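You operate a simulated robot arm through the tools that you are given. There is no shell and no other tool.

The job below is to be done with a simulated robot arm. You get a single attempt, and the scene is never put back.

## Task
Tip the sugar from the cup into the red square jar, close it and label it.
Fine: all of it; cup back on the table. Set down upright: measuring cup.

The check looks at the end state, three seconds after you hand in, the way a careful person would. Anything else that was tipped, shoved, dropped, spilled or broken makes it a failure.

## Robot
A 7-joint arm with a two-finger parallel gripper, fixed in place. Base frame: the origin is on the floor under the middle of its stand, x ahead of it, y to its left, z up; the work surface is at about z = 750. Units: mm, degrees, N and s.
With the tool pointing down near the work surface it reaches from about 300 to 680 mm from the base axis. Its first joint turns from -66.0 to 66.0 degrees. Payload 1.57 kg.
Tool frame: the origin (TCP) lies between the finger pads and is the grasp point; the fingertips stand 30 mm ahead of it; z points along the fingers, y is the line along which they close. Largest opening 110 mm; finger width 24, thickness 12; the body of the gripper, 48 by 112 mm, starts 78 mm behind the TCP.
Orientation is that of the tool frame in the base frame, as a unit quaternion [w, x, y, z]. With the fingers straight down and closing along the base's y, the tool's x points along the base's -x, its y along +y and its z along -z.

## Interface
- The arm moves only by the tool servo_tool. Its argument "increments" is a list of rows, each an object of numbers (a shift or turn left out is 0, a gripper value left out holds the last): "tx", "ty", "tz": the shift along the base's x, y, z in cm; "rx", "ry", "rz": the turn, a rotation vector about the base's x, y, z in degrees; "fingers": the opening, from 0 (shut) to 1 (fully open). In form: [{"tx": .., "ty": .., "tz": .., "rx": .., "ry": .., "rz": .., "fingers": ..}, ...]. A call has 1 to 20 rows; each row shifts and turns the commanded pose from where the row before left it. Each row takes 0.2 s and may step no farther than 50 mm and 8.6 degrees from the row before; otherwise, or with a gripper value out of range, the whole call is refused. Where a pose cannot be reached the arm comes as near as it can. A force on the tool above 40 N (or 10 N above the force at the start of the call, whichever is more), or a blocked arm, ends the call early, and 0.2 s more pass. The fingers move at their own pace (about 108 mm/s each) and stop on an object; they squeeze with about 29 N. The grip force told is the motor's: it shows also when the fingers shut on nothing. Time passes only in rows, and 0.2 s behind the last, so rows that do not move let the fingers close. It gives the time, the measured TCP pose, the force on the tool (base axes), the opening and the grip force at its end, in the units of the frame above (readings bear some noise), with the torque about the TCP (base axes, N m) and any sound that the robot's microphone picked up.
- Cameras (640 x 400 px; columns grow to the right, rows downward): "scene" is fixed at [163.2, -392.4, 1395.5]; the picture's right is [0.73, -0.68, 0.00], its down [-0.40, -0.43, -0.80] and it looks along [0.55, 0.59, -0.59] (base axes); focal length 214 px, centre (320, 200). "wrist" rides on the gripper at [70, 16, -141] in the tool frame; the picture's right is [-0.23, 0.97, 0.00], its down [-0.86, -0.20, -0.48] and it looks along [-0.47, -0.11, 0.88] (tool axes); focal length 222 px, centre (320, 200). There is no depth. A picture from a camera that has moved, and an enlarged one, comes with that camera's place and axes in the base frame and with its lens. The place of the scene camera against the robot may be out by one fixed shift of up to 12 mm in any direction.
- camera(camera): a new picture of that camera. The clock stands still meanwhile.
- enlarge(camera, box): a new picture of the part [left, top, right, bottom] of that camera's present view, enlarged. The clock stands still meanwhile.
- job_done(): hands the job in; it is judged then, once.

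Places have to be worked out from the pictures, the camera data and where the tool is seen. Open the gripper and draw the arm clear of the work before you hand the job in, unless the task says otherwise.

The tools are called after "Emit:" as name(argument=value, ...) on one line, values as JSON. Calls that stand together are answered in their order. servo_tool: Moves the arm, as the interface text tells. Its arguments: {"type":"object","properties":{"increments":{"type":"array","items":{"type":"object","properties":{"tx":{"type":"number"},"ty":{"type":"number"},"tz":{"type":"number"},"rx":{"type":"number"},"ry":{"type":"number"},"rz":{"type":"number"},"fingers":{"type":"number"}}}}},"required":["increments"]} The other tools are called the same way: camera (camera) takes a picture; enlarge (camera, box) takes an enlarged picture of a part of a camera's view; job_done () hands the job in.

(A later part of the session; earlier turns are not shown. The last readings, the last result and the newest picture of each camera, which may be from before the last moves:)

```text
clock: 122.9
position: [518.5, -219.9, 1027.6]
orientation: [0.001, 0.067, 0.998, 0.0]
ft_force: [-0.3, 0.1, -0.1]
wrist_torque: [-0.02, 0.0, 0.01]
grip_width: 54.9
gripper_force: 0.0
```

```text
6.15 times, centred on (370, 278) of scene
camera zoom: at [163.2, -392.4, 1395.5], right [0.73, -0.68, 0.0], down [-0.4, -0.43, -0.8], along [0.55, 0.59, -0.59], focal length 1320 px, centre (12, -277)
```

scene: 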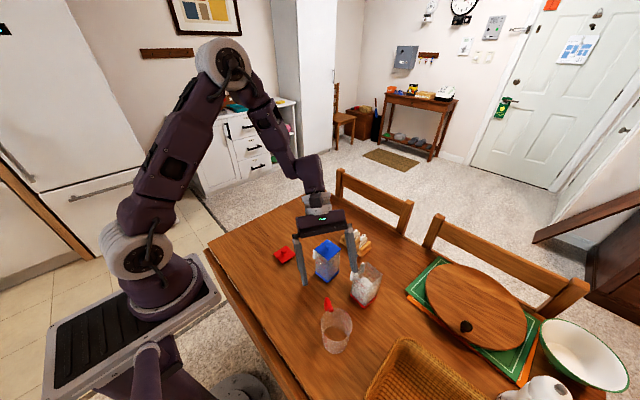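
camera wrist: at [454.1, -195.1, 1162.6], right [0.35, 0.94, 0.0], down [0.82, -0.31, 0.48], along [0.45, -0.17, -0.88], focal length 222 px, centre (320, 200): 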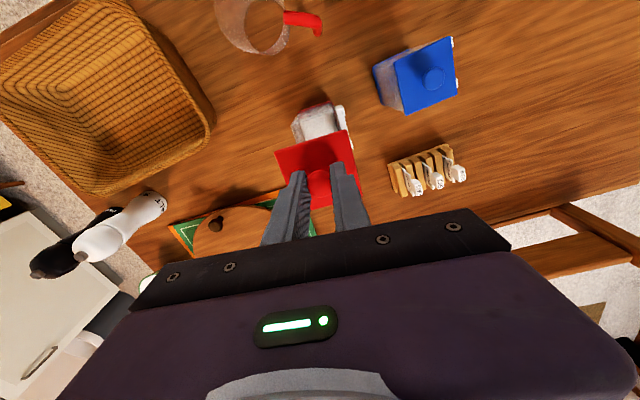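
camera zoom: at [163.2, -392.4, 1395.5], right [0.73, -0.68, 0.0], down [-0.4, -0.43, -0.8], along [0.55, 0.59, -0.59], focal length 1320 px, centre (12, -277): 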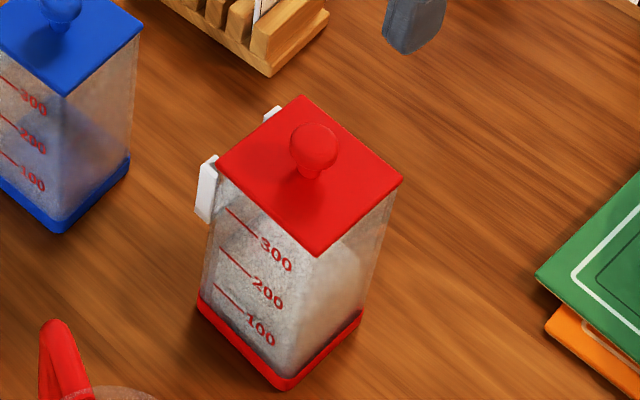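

The lid is closed as in the original picture. Next the SUGAR tag: its print faces -y in the rack, so it must be turned half round to face outward in the jar's +y holder. I go above the rack with yaw about +90° (fingers closing along x).

Emit:
servo_tool(increments=[{"rz": 8, "tx": 0.8, "ty": 1}, {"rz": 8, "tx": 0.8, "ty": 1}, {"rz": 8, "tx": 0.8, "ty": 1}, {"rz": 8, "tx": 0.8, "ty": 1}, {"rz": 8, "tx": 0.8, "ty": 1}, {"rz": 8, "tx": 0.8, "ty": 1}, {"rz": 8, "tx": 1, "ty": 1.5}, {"rz": 8, "tx": 1, "ty": 1.5}, {"rz": 8, "tx": 1, "ty": 1.5}, {"rz": 8, "tx": 1.2, "ty": 1.5}, {"rz": 8, "tx": 1.2, "ty": 1.5, "tz": -1}, {"rz": 8, "tx": 1.2, "ty": 1.5, "tz": -1}, {"rz": 1.7, "tx": 1.2, "ty": 1, "tz": -2}, {"tz": -2}, {}])

Emit:
camera(camera="wrist")

```text
clock: 126.1
position: [645.4, -61.0, 965.7]
orientation: [0.0, 0.708, -0.707, -0.001]
ft_force: [0.3, 0.4, -0.4]
wrist_torque: [-0.04, 0.0, 0.0]
grip_width: 55.0
gripper_force: 0.0
```

```text
taken
camera wrist: at [628.8, -131.1, 1106.5], right [-0.97, 0.23, 0.0], down [0.2, 0.85, 0.48], along [0.11, 0.47, -0.88], focal length 222 px, centre (320, 200)
```

wrist: 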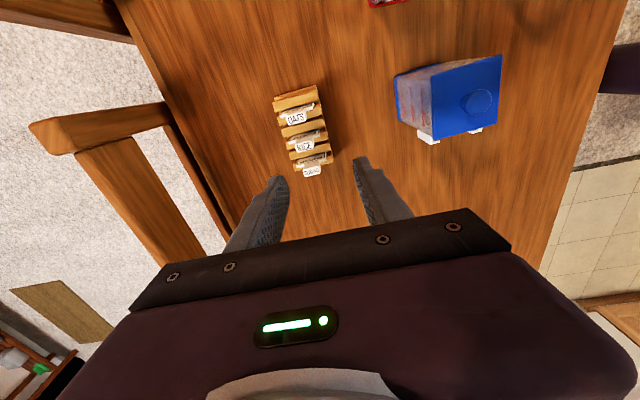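

Yaw 90° reached above the rack. I enlarge the rack and tags.

Emit:
enlarge(camera="wrist", box=[255, 75, 365, 185])

Emit:
enlarge(camera="wrist", box=[280, 120, 345, 185])

Emit:
enlarge(camera="scene", box=[335, 218, 375, 258])

```text
3.64 times, centred on (310, 130) of wrist
camera zoom: at [628.8, -131.1, 1106.5], right [-0.97, 0.23, 0.0], down [0.2, 0.85, 0.48], along [0.11, 0.47, -0.88], focal length 808 px, centre (356, 454)
```

zoom: 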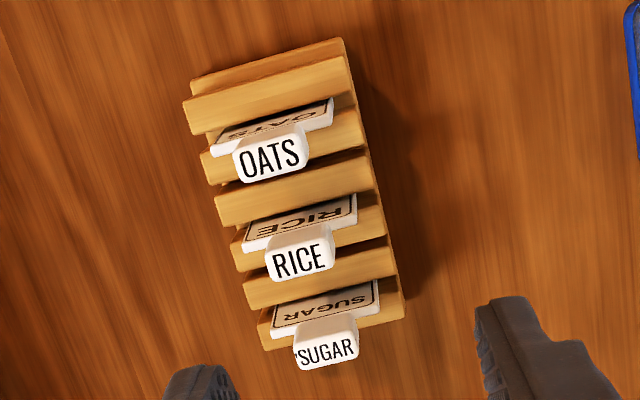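

```text
6.15 times, centred on (312, 152) of wrist
camera zoom: at [628.8, -131.1, 1106.5], right [-0.97, 0.23, 0.0], down [0.2, 0.85, 0.48], along [0.11, 0.47, -0.88], focal length 1367 px, centre (366, 492)
```

zoom: 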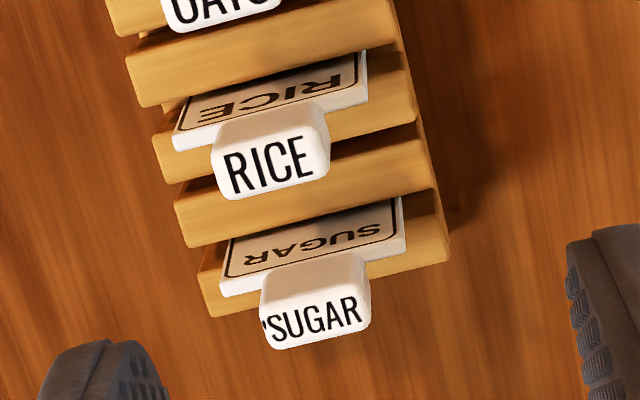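

```text
10.00 times, centred on (355, 238) of scene
camera zoom: at [163.2, -392.4, 1395.5], right [0.73, -0.68, 0.0], down [-0.4, -0.43, -0.8], along [0.55, 0.59, -0.59], focal length 2145 px, centre (-30, -180)
```

zoom: 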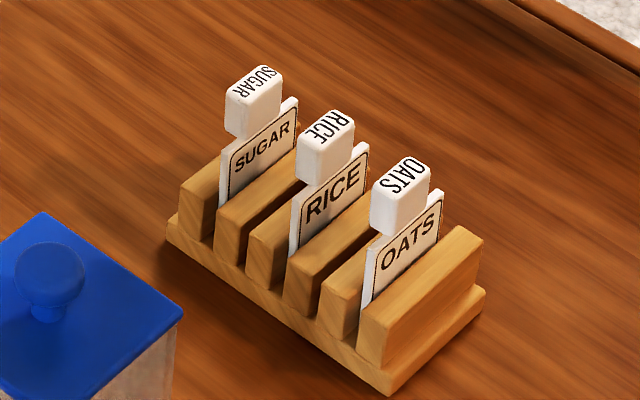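

Tag plate is about 43 mm wide with a 24x13 mm grip block, aligned with x within 1°. I move closer above the SUGAR tag for a second view to fix its height.

Emit:
servo_tool(increments=[{"tx": 0.9, "ty": 1.2, "tz": -2, "fingers": 0.4}, {"tx": 0.9, "ty": 1.2, "tz": -2}, {"tz": -2}, {}, {}])

Emit:
enlarge(camera="wrist", box=[270, 100, 360, 190])

Emit:
camera(camera="wrist")

```text
clock: 127.3
position: [663.3, -38.3, 906.5]
orientation: [0.001, -0.707, 0.707, 0.0]
ft_force: [-0.2, -0.7, -0.1]
wrist_torque: [0.03, -0.03, -0.02]
grip_width: 44.0
gripper_force: 0.0
```

```text
4.44 times, centred on (315, 145) of wrist
camera zoom: at [646.7, -108.3, 1047.1], right [-0.97, 0.23, 0.0], down [0.2, 0.85, 0.48], along [0.11, 0.47, -0.88], focal length 987 px, centre (342, 444)
```

zoom: 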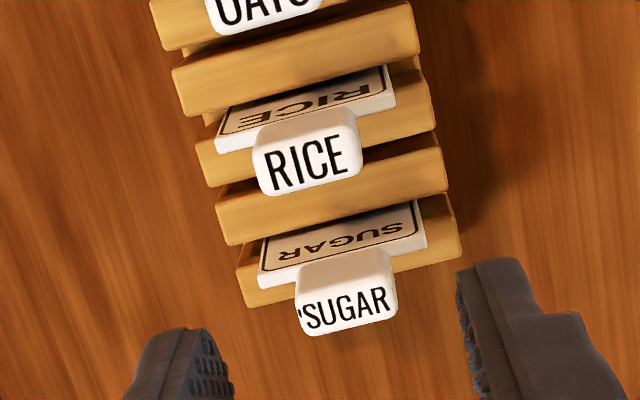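

```text
taken
camera wrist: at [646.7, -108.3, 1047.1], right [-0.97, 0.23, 0.0], down [0.2, 0.85, 0.48], along [0.11, 0.47, -0.88], focal length 222 px, centre (320, 200)
```

wrist: 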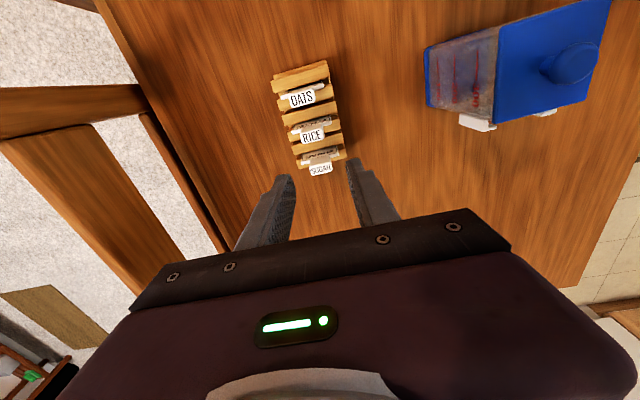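

SUGAR block top works out at about (664.6,-28.5,824). Before picking it, I go and measure the jar's holder from its +y side (yaw -94°), at a safe height.

Emit:
servo_tool(increments=[{"tz": 3}, {"tz": 3}, {"tz": 3}, {"rz": -8.3, "tx": -0.8, "ty": -0.8}, {"rz": -8.3, "tx": -0.8, "ty": -0.8}, {"rz": -8.3, "tx": -0.8, "ty": -0.8}, {"rz": -8.3, "tx": -0.8, "ty": -0.8}, {"rz": -8.3, "tx": -0.8, "ty": -0.8}, {"rz": -8.3, "tx": -0.8, "ty": -0.8}, {"rz": -8.3, "tx": -0.8, "ty": -0.8}, {"rz": -8.3, "tx": -0.8, "ty": -0.8}, {"rz": -8.3, "tx": -0.8, "ty": -0.8}, {"rz": -8.3, "tx": -0.8, "ty": -0.8}, {"rz": -8.3, "tx": -0.8, "ty": -0.8}, {"rz": -8.3, "tx": -0.8, "ty": -0.8}, {"rz": -8.3, "tx": -0.8, "ty": -0.8}, {"rz": -8.3, "tx": -0.8, "ty": -0.8}, {"rz": -8.3, "tx": -0.8, "ty": -0.8}, {"rz": -8.3, "tx": -0.8, "ty": -0.8}, {}])

Emit:
servo_tool(increments=[{"rz": -8.5, "tx": -0.2, "ty": -0.6}, {"rz": -8.5, "tx": -0.2, "ty": -0.6}, {"rz": -8.5, "tx": -0.2, "ty": -0.5}, {"rz": -8.5, "tx": -0.2, "ty": -0.4}, {"rz": -8.6, "tx": -0.3}, {"rz": -8.6, "tz": -1}, {"tz": -2}, {"tz": -2}, {}])

Emit:
camera(camera="wrist")

```text
clock: 131.5
position: [535.9, -164.4, 997.4]
orientation: [0.0, 0.365, 0.931, -0.001]
ft_force: [0.7, 0.8, 0.0]
wrist_torque: [-0.01, 0.05, 0.0]
grip_width: 43.7
gripper_force: 0.1
```

```text
clock: 133.5
position: [525.7, -186.1, 946.1]
orientation: [0.0, 0.732, 0.682, 0.0]
ft_force: [0.7, -0.3, -0.8]
wrist_torque: [-0.01, 0.01, -0.01]
grip_width: 44.1
gripper_force: 0.0
```

```text
taken
camera wrist: at [545.6, -118.0, 1087.2], right [0.96, -0.29, 0.0], down [-0.26, -0.84, 0.48], along [-0.14, -0.46, -0.88], focal length 222 px, centre (320, 200)
```

wrist: 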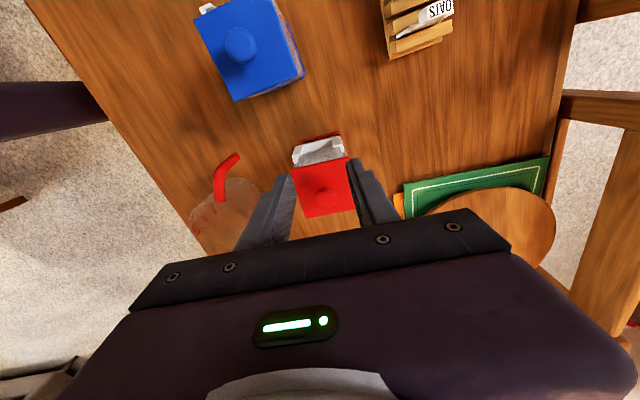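

Yaw is -94° over the holder. I enlarge the holder channel.

Emit:
enlarge(camera="wrist", box=[280, 120, 365, 190])

Emit:
enlarge(camera="wrist", box=[285, 125, 355, 180])

```text
5.71 times, centred on (322, 155) of wrist
camera zoom: at [545.6, -118.0, 1087.2], right [0.96, -0.29, 0.0], down [-0.26, -0.84, 0.48], along [-0.14, -0.46, -0.88], focal length 1269 px, centre (306, 457)
```

zoom: 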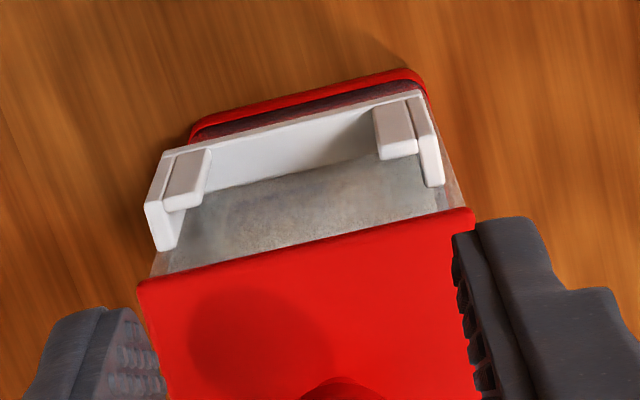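

```text
7.27 times, centred on (320, 152) of wrist
camera zoom: at [545.6, -118.0, 1087.2], right [0.96, -0.29, 0.0], down [-0.26, -0.84, 0.48], along [-0.14, -0.46, -0.88], focal length 1615 px, centre (320, 546)
```

zoom: 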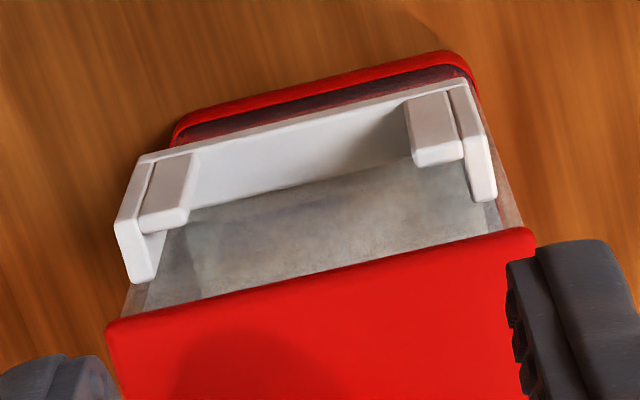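

The channel is clear: inner walls x≈499-547, lip inner face y≈-181.6, jar side y≈-189 to -190.5, floor z≈822, rail tops z≈858. So the plate centre should go to about (523,-185.5) with yaw -4°. I look closer at how the grip block sits on the plate.

Emit:
enlarge(camera="scene", box=[338, 222, 358, 242])

Emit:
enlarge(camera="wrist", box=[380, 0, 460, 60])

```text
16.00 times, centred on (348, 232) of scene
camera zoom: at [163.2, -392.4, 1395.5], right [0.73, -0.68, 0.0], down [-0.4, -0.43, -0.8], along [0.55, 0.59, -0.59], focal length 3432 px, centre (-128, -312)
```

zoom: 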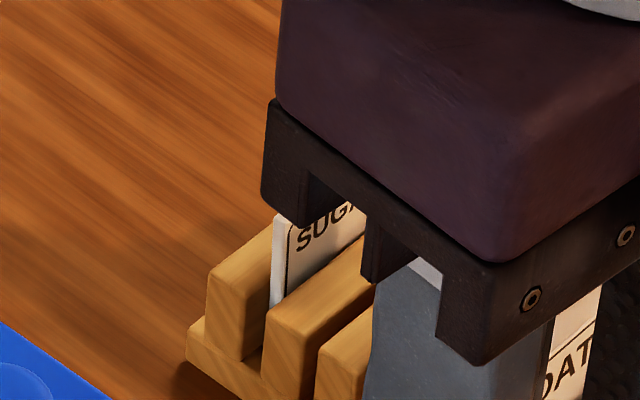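

```text
6.67 times, centred on (420, 30) of wrist
camera zoom: at [545.6, -118.0, 1087.2], right [0.96, -0.29, 0.0], down [-0.26, -0.84, 0.48], along [-0.14, -0.46, -0.88], focal length 1481 px, centre (-347, 1333)
```

zoom: 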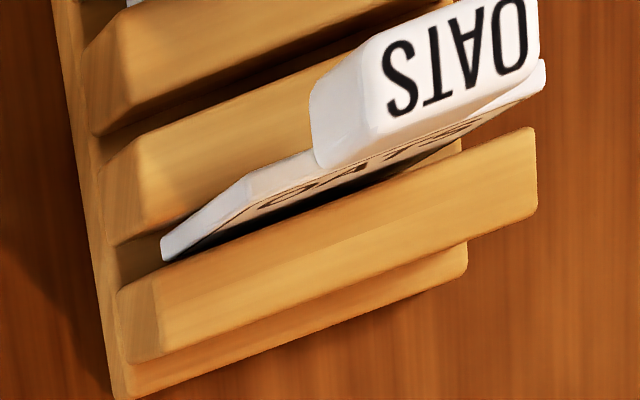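

The grip block appears to sit towards the back (+y) of the plate. Before picking I want to see the back faces of the tags, so I view the rack from its +y side with the present yaw.

Emit:
servo_tool(increments=[{"tz": 3}, {"tx": 2, "ty": 4}, {"tx": 2, "ty": 4}, {"tx": 2, "ty": 4}, {"tx": 2, "ty": 4}, {"tx": 2.2, "ty": 3.5}, {"tz": -3}, {"tz": -3}, {}])

Emit:
camera(camera="wrist")

Emit:
enlarge(camera="wrist", box=[270, 110, 370, 220])

```text
clock: 135.5
position: [626.4, 11.3, 914.8]
orientation: [0.0, 0.731, 0.682, 0.0]
ft_force: [-0.8, 0.6, -0.2]
wrist_torque: [0.01, 0.01, -0.03]
grip_width: 43.9
gripper_force: 0.1
```

```text
taken
camera wrist: at [646.6, 78.8, 1055.7], right [0.96, -0.29, 0.0], down [-0.26, -0.84, 0.48], along [-0.14, -0.46, -0.88], focal length 222 px, centre (320, 200)
```

wrist: 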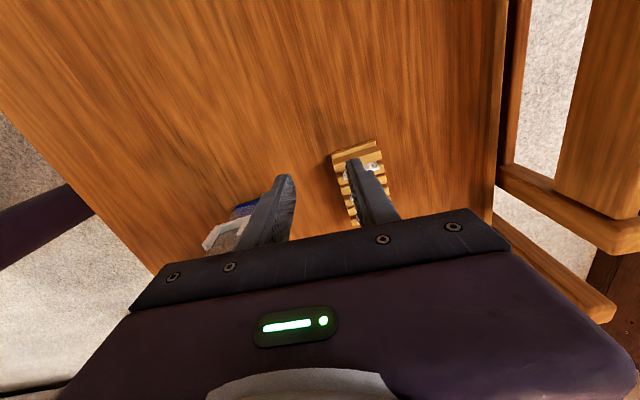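

```text
3.64 times, centred on (320, 165) of wrist
camera zoom: at [646.6, 78.8, 1055.7], right [0.96, -0.29, 0.0], down [-0.26, -0.84, 0.48], along [-0.14, -0.46, -0.88], focal length 808 px, centre (320, 327)
```

zoom: 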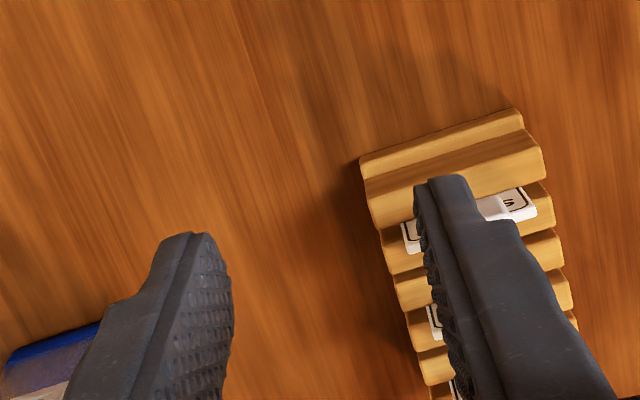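

A finger hides the tag; I shift +x to see the back face.

Emit:
servo_tool(increments=[{"tx": 1.8, "ty": 1.5}, {"tx": 1.8, "ty": 1.5}, {}])

Emit:
enlarge(camera="wrist", box=[280, 120, 350, 210])

Emit:
enlarge(camera="wrist", box=[290, 140, 340, 190])

```text
clock: 136.3
position: [663.1, 40.9, 914.7]
orientation: [0.001, 0.731, 0.683, 0.0]
ft_force: [0.1, 0.5, -0.2]
wrist_torque: [0.0, 0.02, -0.02]
grip_width: 44.1
gripper_force: 0.0
```

```text
4.44 times, centred on (315, 165) of wrist
camera zoom: at [684.0, 109.0, 1055.8], right [0.96, -0.29, 0.0], down [-0.26, -0.84, 0.48], along [-0.14, -0.46, -0.88], focal length 987 px, centre (342, 356)
```

zoom: 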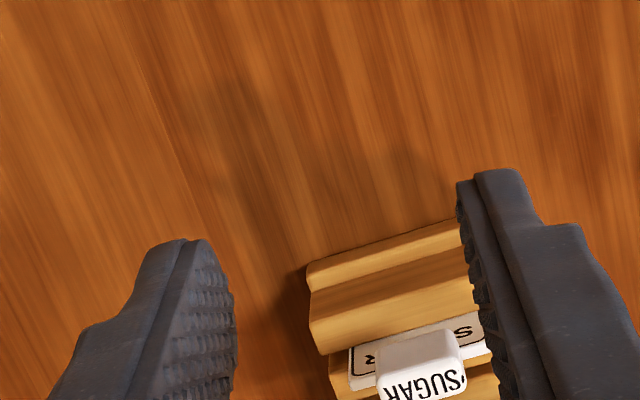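

```text
8.00 times, centred on (315, 165) of wrist
camera zoom: at [684.0, 109.0, 1055.8], right [0.96, -0.29, 0.0], down [-0.26, -0.84, 0.48], along [-0.14, -0.46, -0.88], focal length 1777 px, centre (360, 480)
```

zoom: 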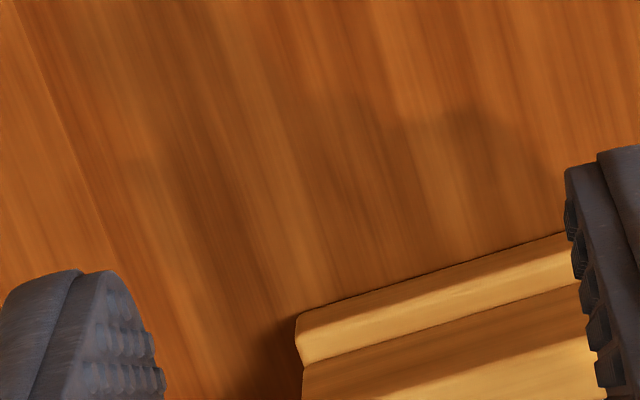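

The tag is printed on both faces, and its grip block overhangs towards +y. So it can go into the +y holder without turning: block outward, clear of the lid. I align to the rack's yaw and move above the block with a 6 mm +y offset of the fingers (to keep clear of the lid later).

Emit:
servo_tool(increments=[{"rz": 4.6, "tx": 0.16, "ty": -2}, {"ty": -2}, {"ty": -2.2, "tz": -1}, {"tz": -1}, {}])

Emit:
camera(camera="wrist")

Emit:
enlarge(camera="wrist", box=[265, 130, 375, 230])

Emit:
enlarge(camera="scene", box=[320, 190, 380, 260])

```text
clock: 137.5
position: [664.8, -22.1, 896.2]
orientation: [0.0, 0.703, 0.711, -0.001]
ft_force: [0.4, 0.2, 0.3]
wrist_torque: [-0.03, 0.02, -0.01]
grip_width: 44.0
gripper_force: 0.1
```

```text
taken
camera wrist: at [679.7, 47.4, 1036.9], right [0.98, -0.22, 0.0], down [-0.19, -0.86, 0.48], along [-0.1, -0.47, -0.88], focal length 222 px, centre (320, 200)
```

wrist: 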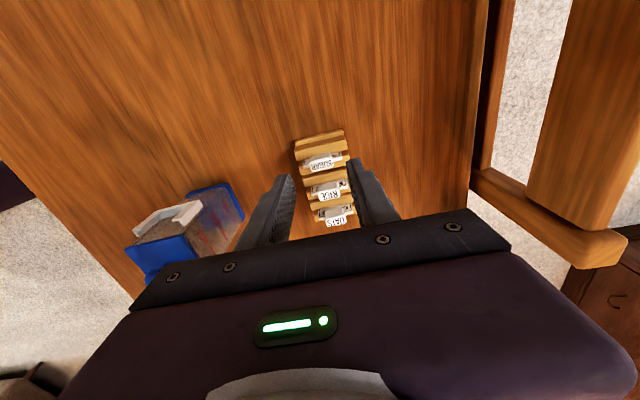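

```text
4.00 times, centred on (320, 180) of wrist
camera zoom: at [679.7, 47.4, 1036.9], right [0.98, -0.22, 0.0], down [-0.19, -0.86, 0.48], along [-0.1, -0.47, -0.88], focal length 888 px, centre (320, 280)
```

zoom: 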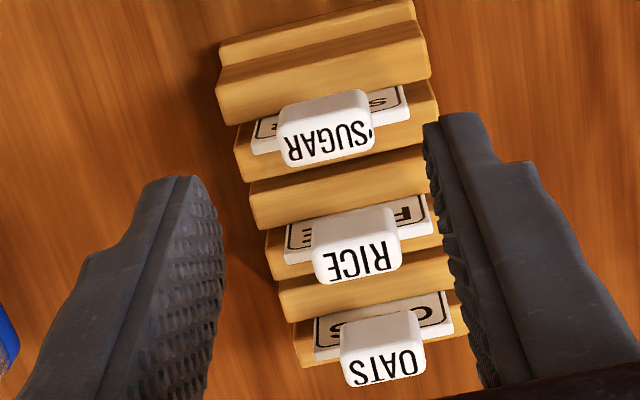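

```text
5.71 times, centred on (350, 225) of scene
camera zoom: at [163.2, -392.4, 1395.5], right [0.73, -0.68, 0.0], down [-0.4, -0.43, -0.8], along [0.55, 0.59, -0.59], focal length 1226 px, centre (149, 57)
```

zoom: 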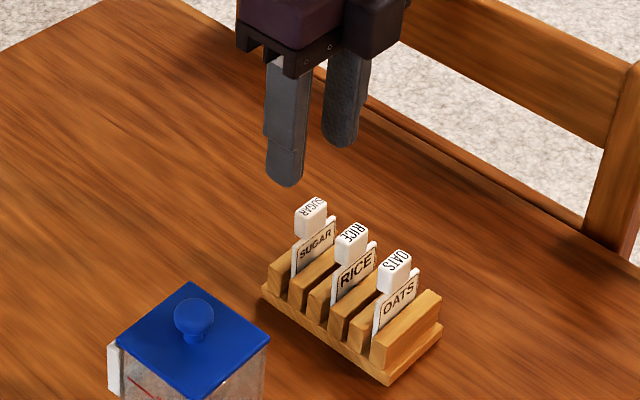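

Triangulated: block top centre (664.8,-27.7,823.7). Fingers straddle it. I go down 40 mm and check before the last part.

Emit:
servo_tool(increments=[{"ty": 0.1, "tz": -1.5}, {"tz": -1.5}, {"tz": -1.0}, {}])

Emit:
enlarge(camera="wrist", box=[265, 130, 375, 230])

Emit:
enlarge(camera="scene", box=[325, 205, 375, 255])

```text
clock: 138.5
position: [664.4, -23.2, 854.6]
orientation: [0.0, 0.703, 0.712, -0.001]
ft_force: [0.1, -0.2, 0.9]
wrist_torque: [0.01, -0.01, 0.01]
grip_width: 44.0
gripper_force: 0.1
```

```text
4.00 times, centred on (320, 180) of wrist
camera zoom: at [679.3, 47.7, 996.5], right [0.98, -0.22, 0.0], down [-0.19, -0.86, 0.48], along [-0.1, -0.47, -0.88], focal length 888 px, centre (320, 280)
```

zoom: 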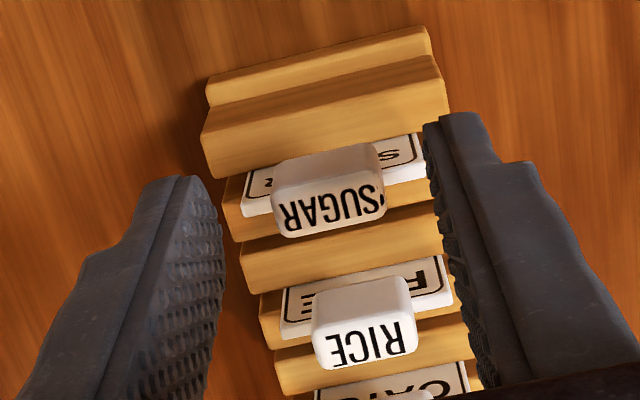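

```text
8.00 times, centred on (350, 230) of scene
camera zoom: at [163.2, -392.4, 1395.5], right [0.73, -0.68, 0.0], down [-0.4, -0.43, -0.8], along [0.55, 0.59, -0.59], focal length 1716 px, centre (80, -40)
```

zoom: 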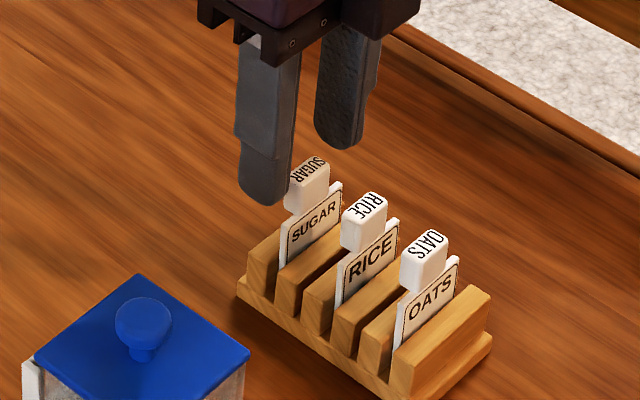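

Good: the block is centred between the fingers. I shift +1 mm in y, go down the last 14 mm (tips at about z=811) and close.

Emit:
servo_tool(increments=[{"ty": 0.1, "tz": -0.6}, {"tz": -0.5}, {"tz": -0.3}, {}])

Emit:
enlarge(camera="scene", box=[330, 215, 370, 255])

Emit:
enlarge(camera="wrist", box=[265, 130, 375, 230])

```text
clock: 139.5
position: [663.7, -20.4, 841.9]
orientation: [0.0, 0.703, 0.711, -0.001]
ft_force: [0.3, 0.0, -0.3]
wrist_torque: [0.02, 0.01, -0.04]
grip_width: 44.0
gripper_force: 0.1
```

```text
10.00 times, centred on (350, 235) of scene
camera zoom: at [163.2, -392.4, 1395.5], right [0.73, -0.68, 0.0], down [-0.4, -0.43, -0.8], along [0.55, 0.59, -0.59], focal length 2145 px, centre (20, -150)
```

zoom: 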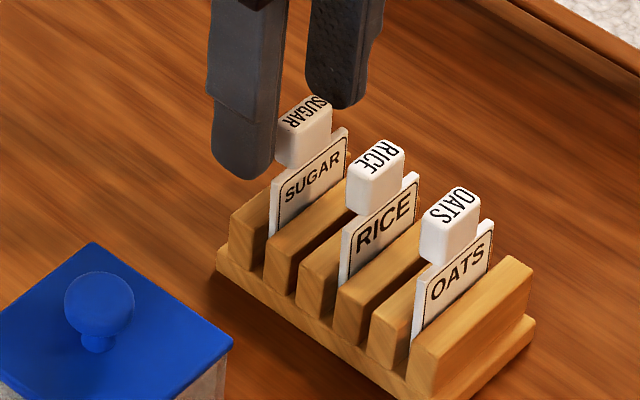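

```text
4.00 times, centred on (320, 180) of wrist
camera zoom: at [679.0, 49.8, 983.3], right [0.98, -0.22, 0.0], down [-0.19, -0.86, 0.48], along [-0.1, -0.47, -0.88], focal length 888 px, centre (320, 280)
```

zoom: 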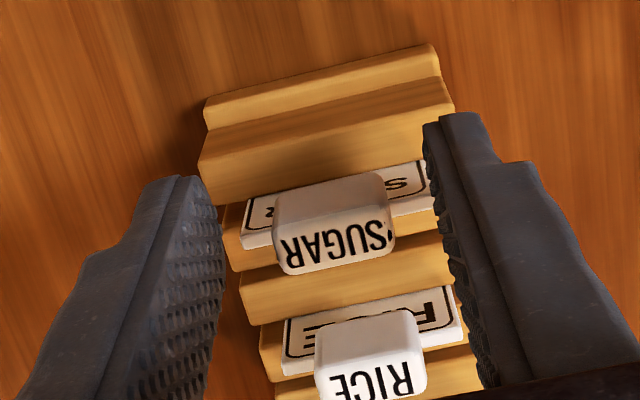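

Position (663.9,-20.4,842.3) is right for the grip. I nudge +0.8 mm in x and close on the block.

Emit:
servo_tool(increments=[{"tx": 0.08}, {}, {"fingers": 0.15}, {}, {}, {}])

Emit:
enlarge(camera="scene", box=[330, 215, 370, 255])

Emit:
enlarge(camera="wrist", box=[265, 130, 375, 230])

```text
clock: 140.9
position: [664.1, -20.6, 842.0]
orientation: [0.0, 0.703, 0.711, -0.001]
ft_force: [0.1, -0.1, 0.2]
wrist_torque: [0.01, 0.01, 0.01]
grip_width: 22.4
gripper_force: 29.0
```

```text
10.00 times, centred on (350, 235) of scene
camera zoom: at [163.2, -392.4, 1395.5], right [0.73, -0.68, 0.0], down [-0.4, -0.43, -0.8], along [0.55, 0.59, -0.59], focal length 2145 px, centre (20, -150)
```

zoom: 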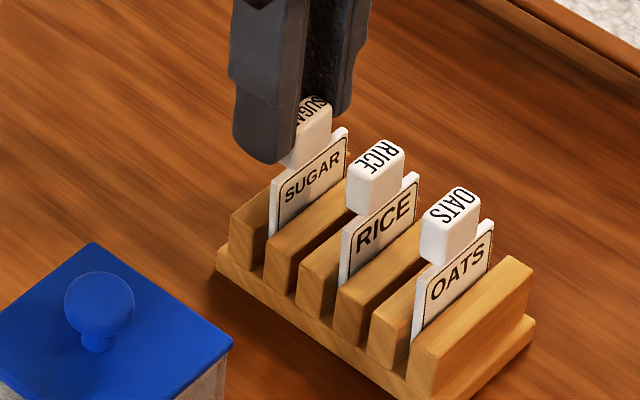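

```text
4.00 times, centred on (320, 180) of wrist
camera zoom: at [680.1, 49.5, 983.7], right [0.98, -0.22, 0.0], down [-0.19, -0.86, 0.48], along [-0.1, -0.47, -0.88], focal length 888 px, centre (320, 280)
```

zoom: 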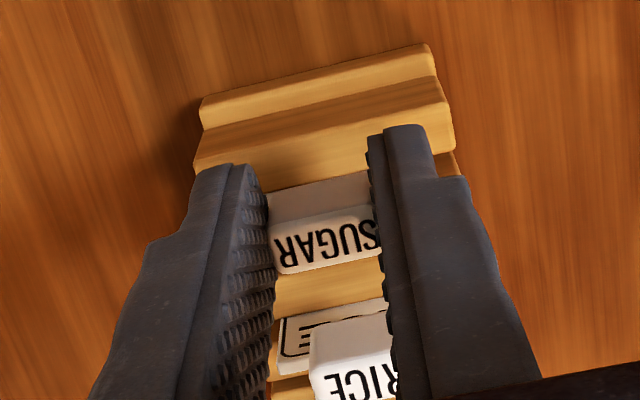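

Gripped at 22.4 mm. I lift straight up slowly and check that only the SUGAR tag comes along.

Emit:
servo_tool(increments=[{"tz": 0.3}, {"tz": 0.5}, {"tz": 0.8}, {"tz": 1.0}, {"tz": 1.2}, {"tz": 1.2}, {}])

Emit:
enlarge(camera="scene", box=[325, 200, 375, 255])

Emit:
enlarge(camera="wrist", box=[265, 110, 375, 230])

```text
clock: 142.5
position: [666.5, -20.6, 893.1]
orientation: [0.0, 0.703, 0.712, -0.001]
ft_force: [-0.4, -0.5, 0.9]
wrist_torque: [0.04, -0.02, 0.01]
grip_width: 22.2
gripper_force: 28.7
```

```text
7.27 times, centred on (350, 228) of scene
camera zoom: at [163.2, -392.4, 1395.5], right [0.73, -0.68, 0.0], down [-0.4, -0.43, -0.8], along [0.55, 0.59, -0.59], focal length 1560 px, centre (102, 0)
```

zoom: 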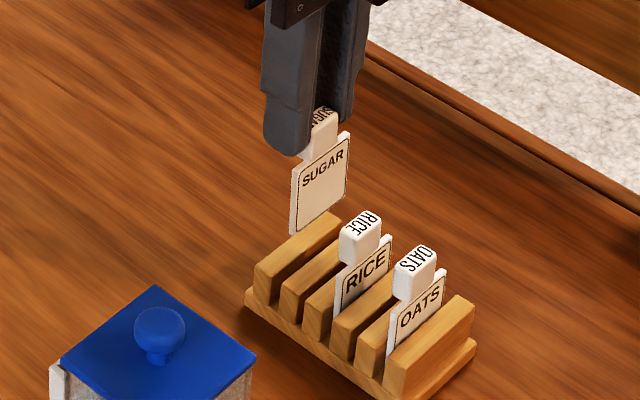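

```text
3.33 times, centred on (320, 170) of wrist
camera zoom: at [681.0, 49.7, 1034.1], right [0.98, -0.22, 0.0], down [-0.19, -0.86, 0.48], along [-0.1, -0.47, -0.88], focal length 740 px, centre (320, 300)
```

zoom: 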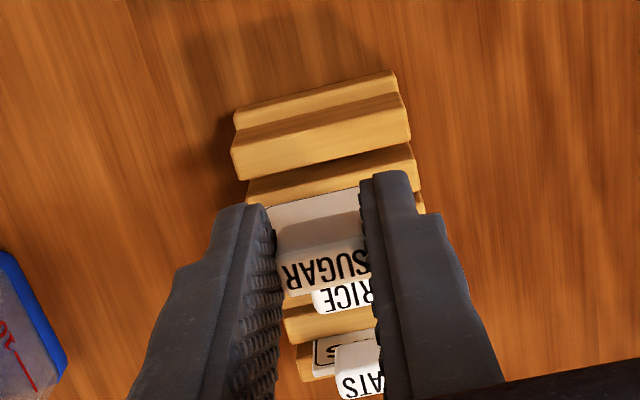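

The tag came out cleanly; rack and other tags are undisturbed. The plate is about 44 mm tall, its bottom about 80 mm below the TCP. I carry it high to the jar's holder and turn to yaw -94°.

Emit:
servo_tool(increments=[{"tz": 3.5}, {"tz": 3.5}, {"tz": 3.5}, {"tx": -2, "ty": -2.2, "rz": -2.4}, {"tx": -2, "ty": -2.2, "rz": -2.3}, {"tx": -2.1, "ty": -2.2}, {"tx": -2.1, "ty": -2.2}, {"tx": -2.1, "ty": -2.2}, {"tx": -2.1, "ty": -2.2}, {"tx": -1.85, "ty": -2.2}, {}, {"tz": -1.5}, {"tz": -1.5}, {}])

Emit:
camera(camera="wrist")

Emit:
enlarge(camera="wrist", box=[265, 110, 375, 230])

Emit:
enlarge(camera="scene", box=[330, 210, 410, 310])

```text
clock: 145.5
position: [523.8, -175.3, 964.5]
orientation: [0.001, 0.731, 0.683, -0.001]
ft_force: [0.3, -1.0, 0.2]
wrist_torque: [-0.02, -0.01, 0.02]
grip_width: 22.2
gripper_force: 29.3
```

```text
taken
camera wrist: at [544.4, -106.8, 1106.9], right [0.96, -0.3, 0.0], down [-0.26, -0.84, 0.48], along [-0.14, -0.46, -0.88], focal length 222 px, centre (320, 200)
```

wrist: 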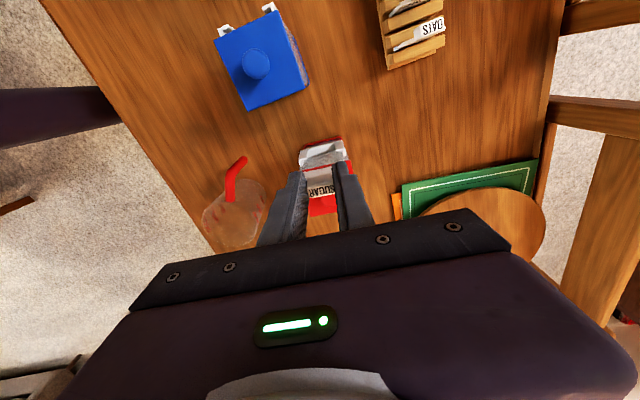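

```text
3.33 times, centred on (320, 170) of wrist
camera zoom: at [544.4, -106.8, 1106.9], right [0.96, -0.3, 0.0], down [-0.26, -0.84, 0.48], along [-0.14, -0.46, -0.88], focal length 740 px, centre (320, 300)
```

zoom: 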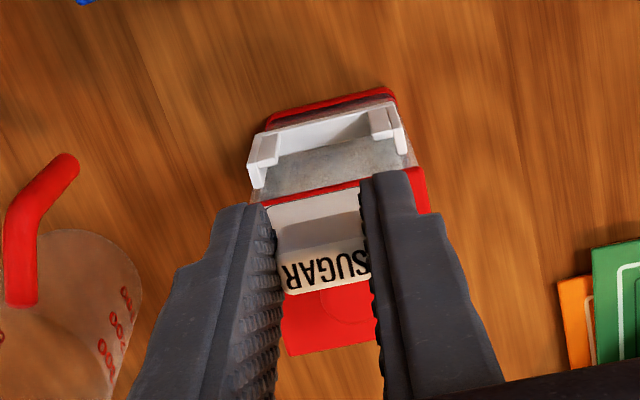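

```text
4.00 times, centred on (370, 260) of scene
camera zoom: at [163.2, -392.4, 1395.5], right [0.73, -0.68, 0.0], down [-0.4, -0.43, -0.8], along [0.55, 0.59, -0.59], focal length 858 px, centre (120, -40)
```

zoom: 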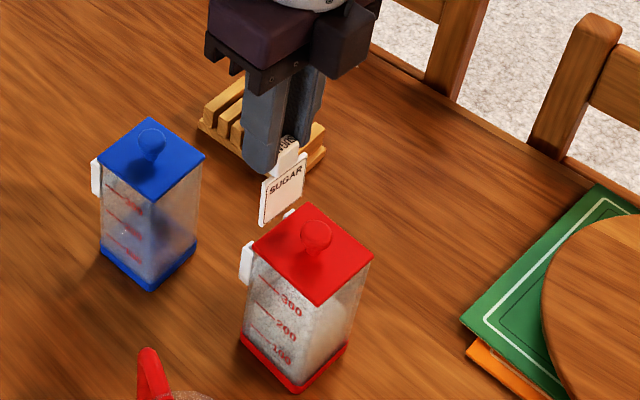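

The tag hangs above and slightly inside the holder line. I zoom in for the plate's true height and its position relative to the holder.

Emit:
enlarge(camera="scene", box=[350, 238, 380, 278])

Emit:
enlarge(camera="wrist", box=[285, 130, 355, 200])

```text
10.00 times, centred on (365, 258) of scene
camera zoom: at [163.2, -392.4, 1395.5], right [0.73, -0.68, 0.0], down [-0.4, -0.43, -0.8], along [0.55, 0.59, -0.59], focal length 2145 px, centre (-130, -380)
```

zoom: 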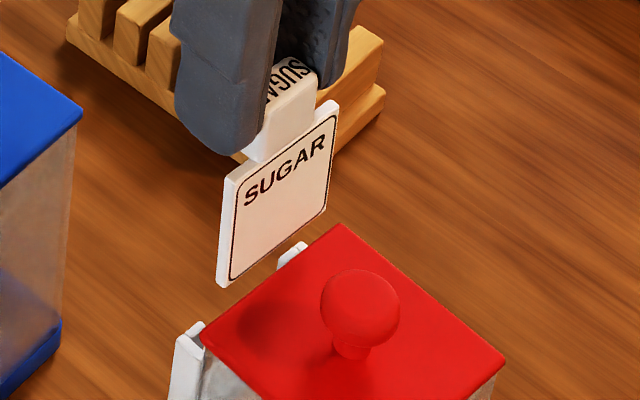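

```text
5.71 times, centred on (320, 165) of wrist
camera zoom: at [544.4, -106.8, 1106.9], right [0.96, -0.3, 0.0], down [-0.26, -0.84, 0.48], along [-0.14, -0.46, -0.88], focal length 1269 px, centre (320, 400)
```

zoom: 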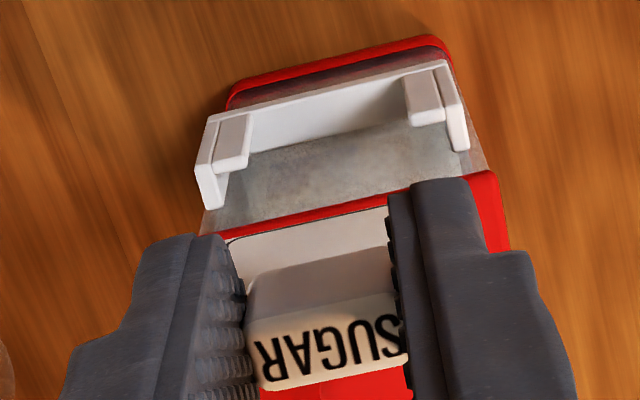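

I need the plate's yaw and position more exactly; I zoom much further on the visible part of the tag.

Emit:
enlarge(camera="wrist", box=[300, 155, 345, 200])

Emit:
enlarge(camera="scene", box=[352, 240, 372, 265])

```text
8.89 times, centred on (322, 178) of wrist
camera zoom: at [544.4, -106.8, 1106.9], right [0.96, -0.3, 0.0], down [-0.26, -0.84, 0.48], along [-0.14, -0.46, -0.88], focal length 1974 px, centre (298, 400)
```

zoom: 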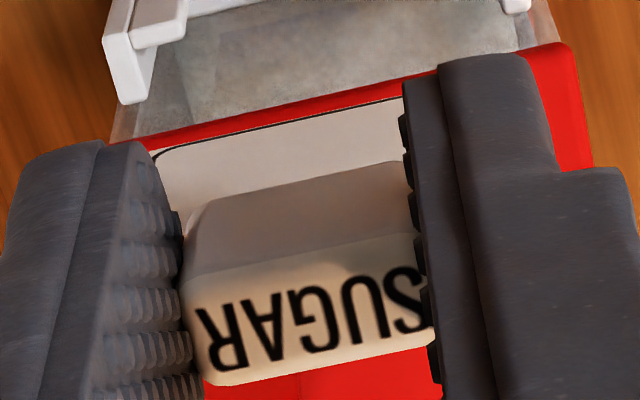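

```text
16.00 times, centred on (362, 252) of scene
camera zoom: at [163.2, -392.4, 1395.5], right [0.73, -0.68, 0.0], down [-0.4, -0.43, -0.8], along [0.55, 0.59, -0.59], focal length 3432 px, centre (-352, -640)
```

zoom: 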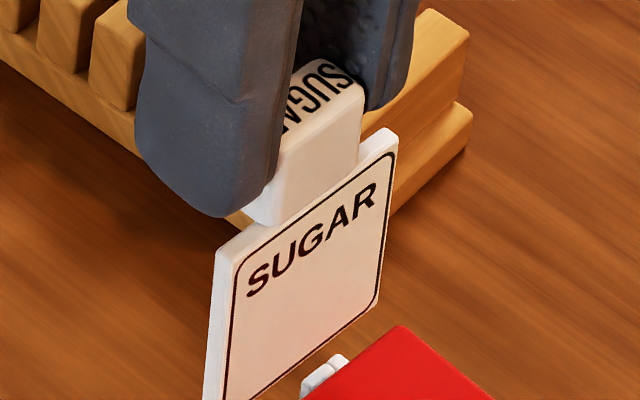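

The zooms show the tag is square to the fingers in yaw, but leans about 3-4° (its foot towards the jar), as it leaned in the rack. I straighten it with +3.3° about x, re-centre, and lower until the plate's foot is just above the rails.

Emit:
servo_tool(increments=[{"rx": 3.3, "tx": 0.03, "ty": -0.18}, {"tz": -0.8}, {"tz": -0.8}, {"tz": -0.4}, {}])

Emit:
enlarge(camera="wrist", box=[290, 130, 350, 200])

Emit:
enlarge(camera="scene", box=[350, 240, 375, 275])

```text
clock: 146.7
position: [523.8, -175.2, 945.4]
orientation: [-0.021, 0.731, 0.682, 0.019]
ft_force: [-0.9, -0.4, -0.1]
wrist_torque: [0.03, -0.01, -0.02]
grip_width: 22.1
gripper_force: 28.9
```

```text
5.71 times, centred on (320, 165) of wrist
camera zoom: at [544.5, -116.1, 1091.3], right [0.96, -0.29, -0.02], down [-0.26, -0.86, 0.43], along [-0.14, -0.41, -0.9], focal length 1269 px, centre (320, 400)
```

zoom: 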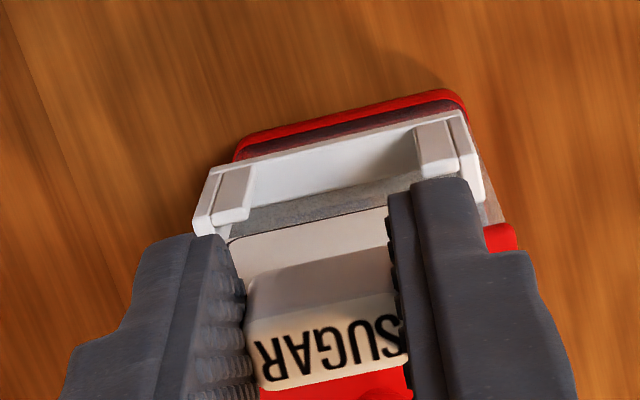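

```text
11.43 times, centred on (362, 258) of scene
camera zoom: at [163.2, -392.4, 1395.5], right [0.73, -0.68, 0.0], down [-0.4, -0.43, -0.8], along [0.55, 0.59, -0.59], focal length 2451 px, centre (-166, -457)
```

zoom: 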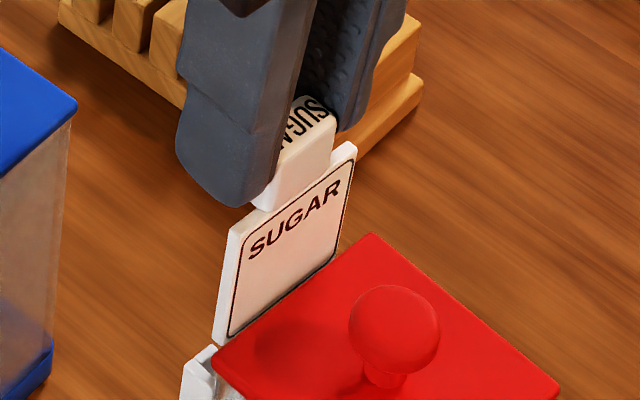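

The tag is now upright within 1°. Its outer face is about 1.3 mm inside the lip's inner face; I shift -0.8 mm in y to centre it in the channel and lower gently to enter the rails.

Emit:
servo_tool(increments=[{"ty": -0.08, "tx": 0.02}, {"tz": -0.3}, {"tz": -0.3}, {"tz": -0.3}, {}])

Emit:
enlarge(camera="wrist", box=[290, 130, 350, 200])

Emit:
enlarge(camera="scene", box=[348, 245, 378, 285])

```text
clock: 147.9
position: [524.1, -177.3, 937.1]
orientation: [-0.021, 0.732, 0.681, 0.019]
ft_force: [0.0, -0.3, -0.3]
wrist_torque: [-0.02, 0.02, 0.0]
grip_width: 22.4
gripper_force: 29.3
```

```text
5.71 times, centred on (320, 165) of wrist
camera zoom: at [544.7, -116.3, 1083.1], right [0.96, -0.29, -0.02], down [-0.26, -0.86, 0.43], along [-0.14, -0.41, -0.9], focal length 1269 px, centre (320, 400)
```

zoom: 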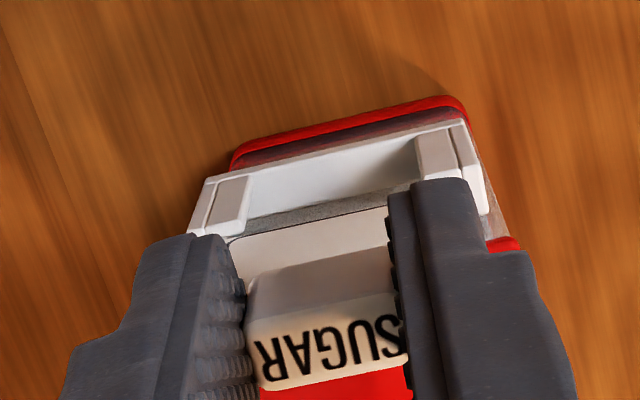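

```text
10.00 times, centred on (363, 265) of scene
camera zoom: at [163.2, -392.4, 1395.5], right [0.73, -0.68, 0.0], down [-0.4, -0.43, -0.8], along [0.55, 0.59, -0.59], focal length 2145 px, centre (-110, -450)
```

zoom: 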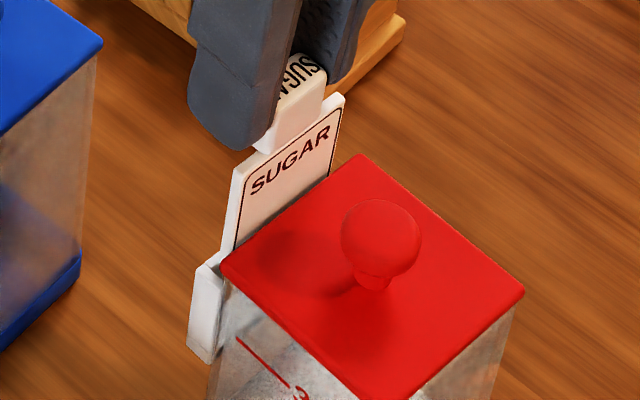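

The foot of the plate is now level with the rail tops. I zoom in to see its place between lip and jar wall.

Emit:
enlarge(camera="wrist", box=[298, 155, 348, 180])

Emit:
enlarge(camera="scene", box=[350, 258, 370, 278])

```text
12.80 times, centred on (323, 168) of wrist
camera zoom: at [544.7, -116.3, 1083.1], right [0.96, -0.29, -0.02], down [-0.26, -0.86, 0.43], along [-0.14, -0.41, -0.9], focal length 2843 px, centre (282, 616)
```

zoom: 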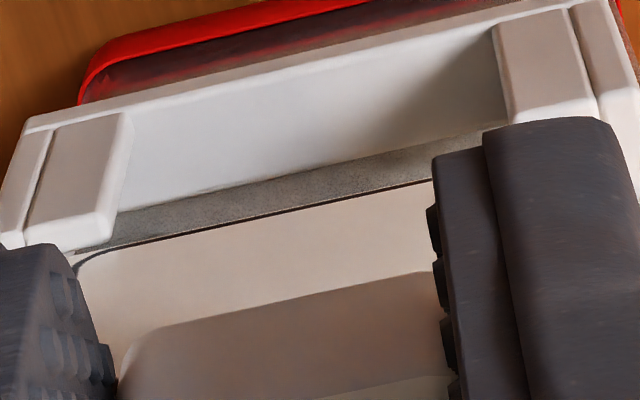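

```text
16.00 times, centred on (360, 268) of scene
camera zoom: at [163.2, -392.4, 1395.5], right [0.73, -0.68, 0.0], down [-0.4, -0.43, -0.8], along [0.55, 0.59, -0.59], focal length 3432 px, centre (-320, -888)
```

zoom: 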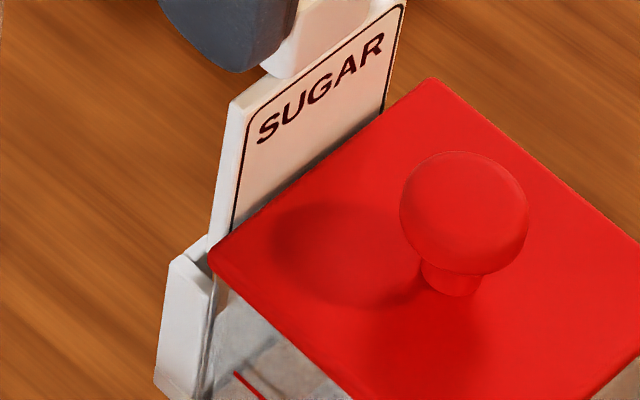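

The plate's outer face is about 1.1 mm inside the lip. I shift another -0.7 mm and lower into the channel in small steps, watching forces.

Emit:
servo_tool(increments=[{"ty": -0.07}, {"tz": -0.2}, {"tz": -0.2}, {}])

Emit:
servo_tool(increments=[{"tz": -0.2}, {"tz": -0.2}, {}])

Emit:
enlarge(camera="wrist", box=[298, 155, 348, 180])

Emit:
enlarge(camera="scene", box=[350, 250, 375, 280])

```text
clock: 148.9
position: [523.9, -177.2, 936.0]
orientation: [-0.02, 0.731, 0.682, 0.019]
ft_force: [-0.1, 0.1, -0.3]
wrist_torque: [0.02, -0.02, -0.03]
grip_width: 22.2
gripper_force: 28.9
```

```text
clock: 149.7
position: [522.1, -177.8, 930.5]
orientation: [-0.021, 0.731, 0.682, 0.018]
ft_force: [0.3, 0.4, 0.5]
wrist_torque: [0.0, 0.01, 0.0]
grip_width: 22.4
gripper_force: 29.0
```

```text
12.80 times, centred on (323, 168) of wrist
camera zoom: at [543.6, -117.9, 1075.0], right [0.96, -0.29, -0.02], down [-0.26, -0.86, 0.43], along [-0.14, -0.41, -0.9], focal length 2843 px, centre (282, 616)
```

zoom: 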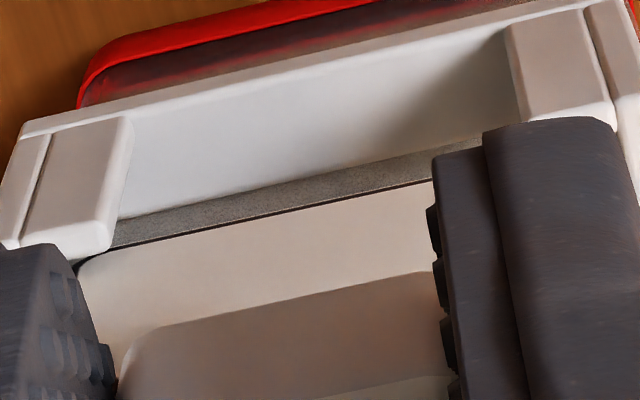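

```text
13.33 times, centred on (362, 265) of scene
camera zoom: at [163.2, -392.4, 1395.5], right [0.73, -0.68, 0.0], down [-0.4, -0.43, -0.8], along [0.55, 0.59, -0.59], focal length 2860 px, centre (-247, -667)
```

zoom: 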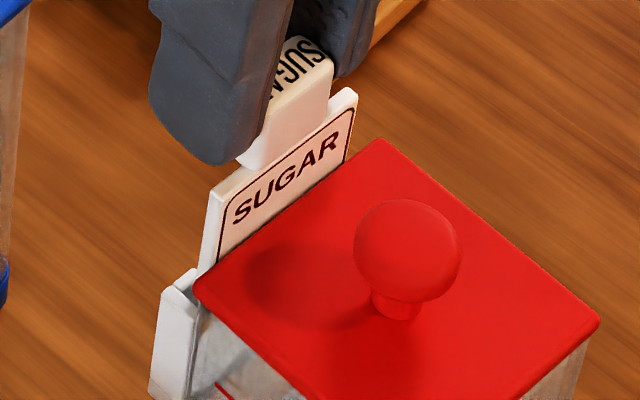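

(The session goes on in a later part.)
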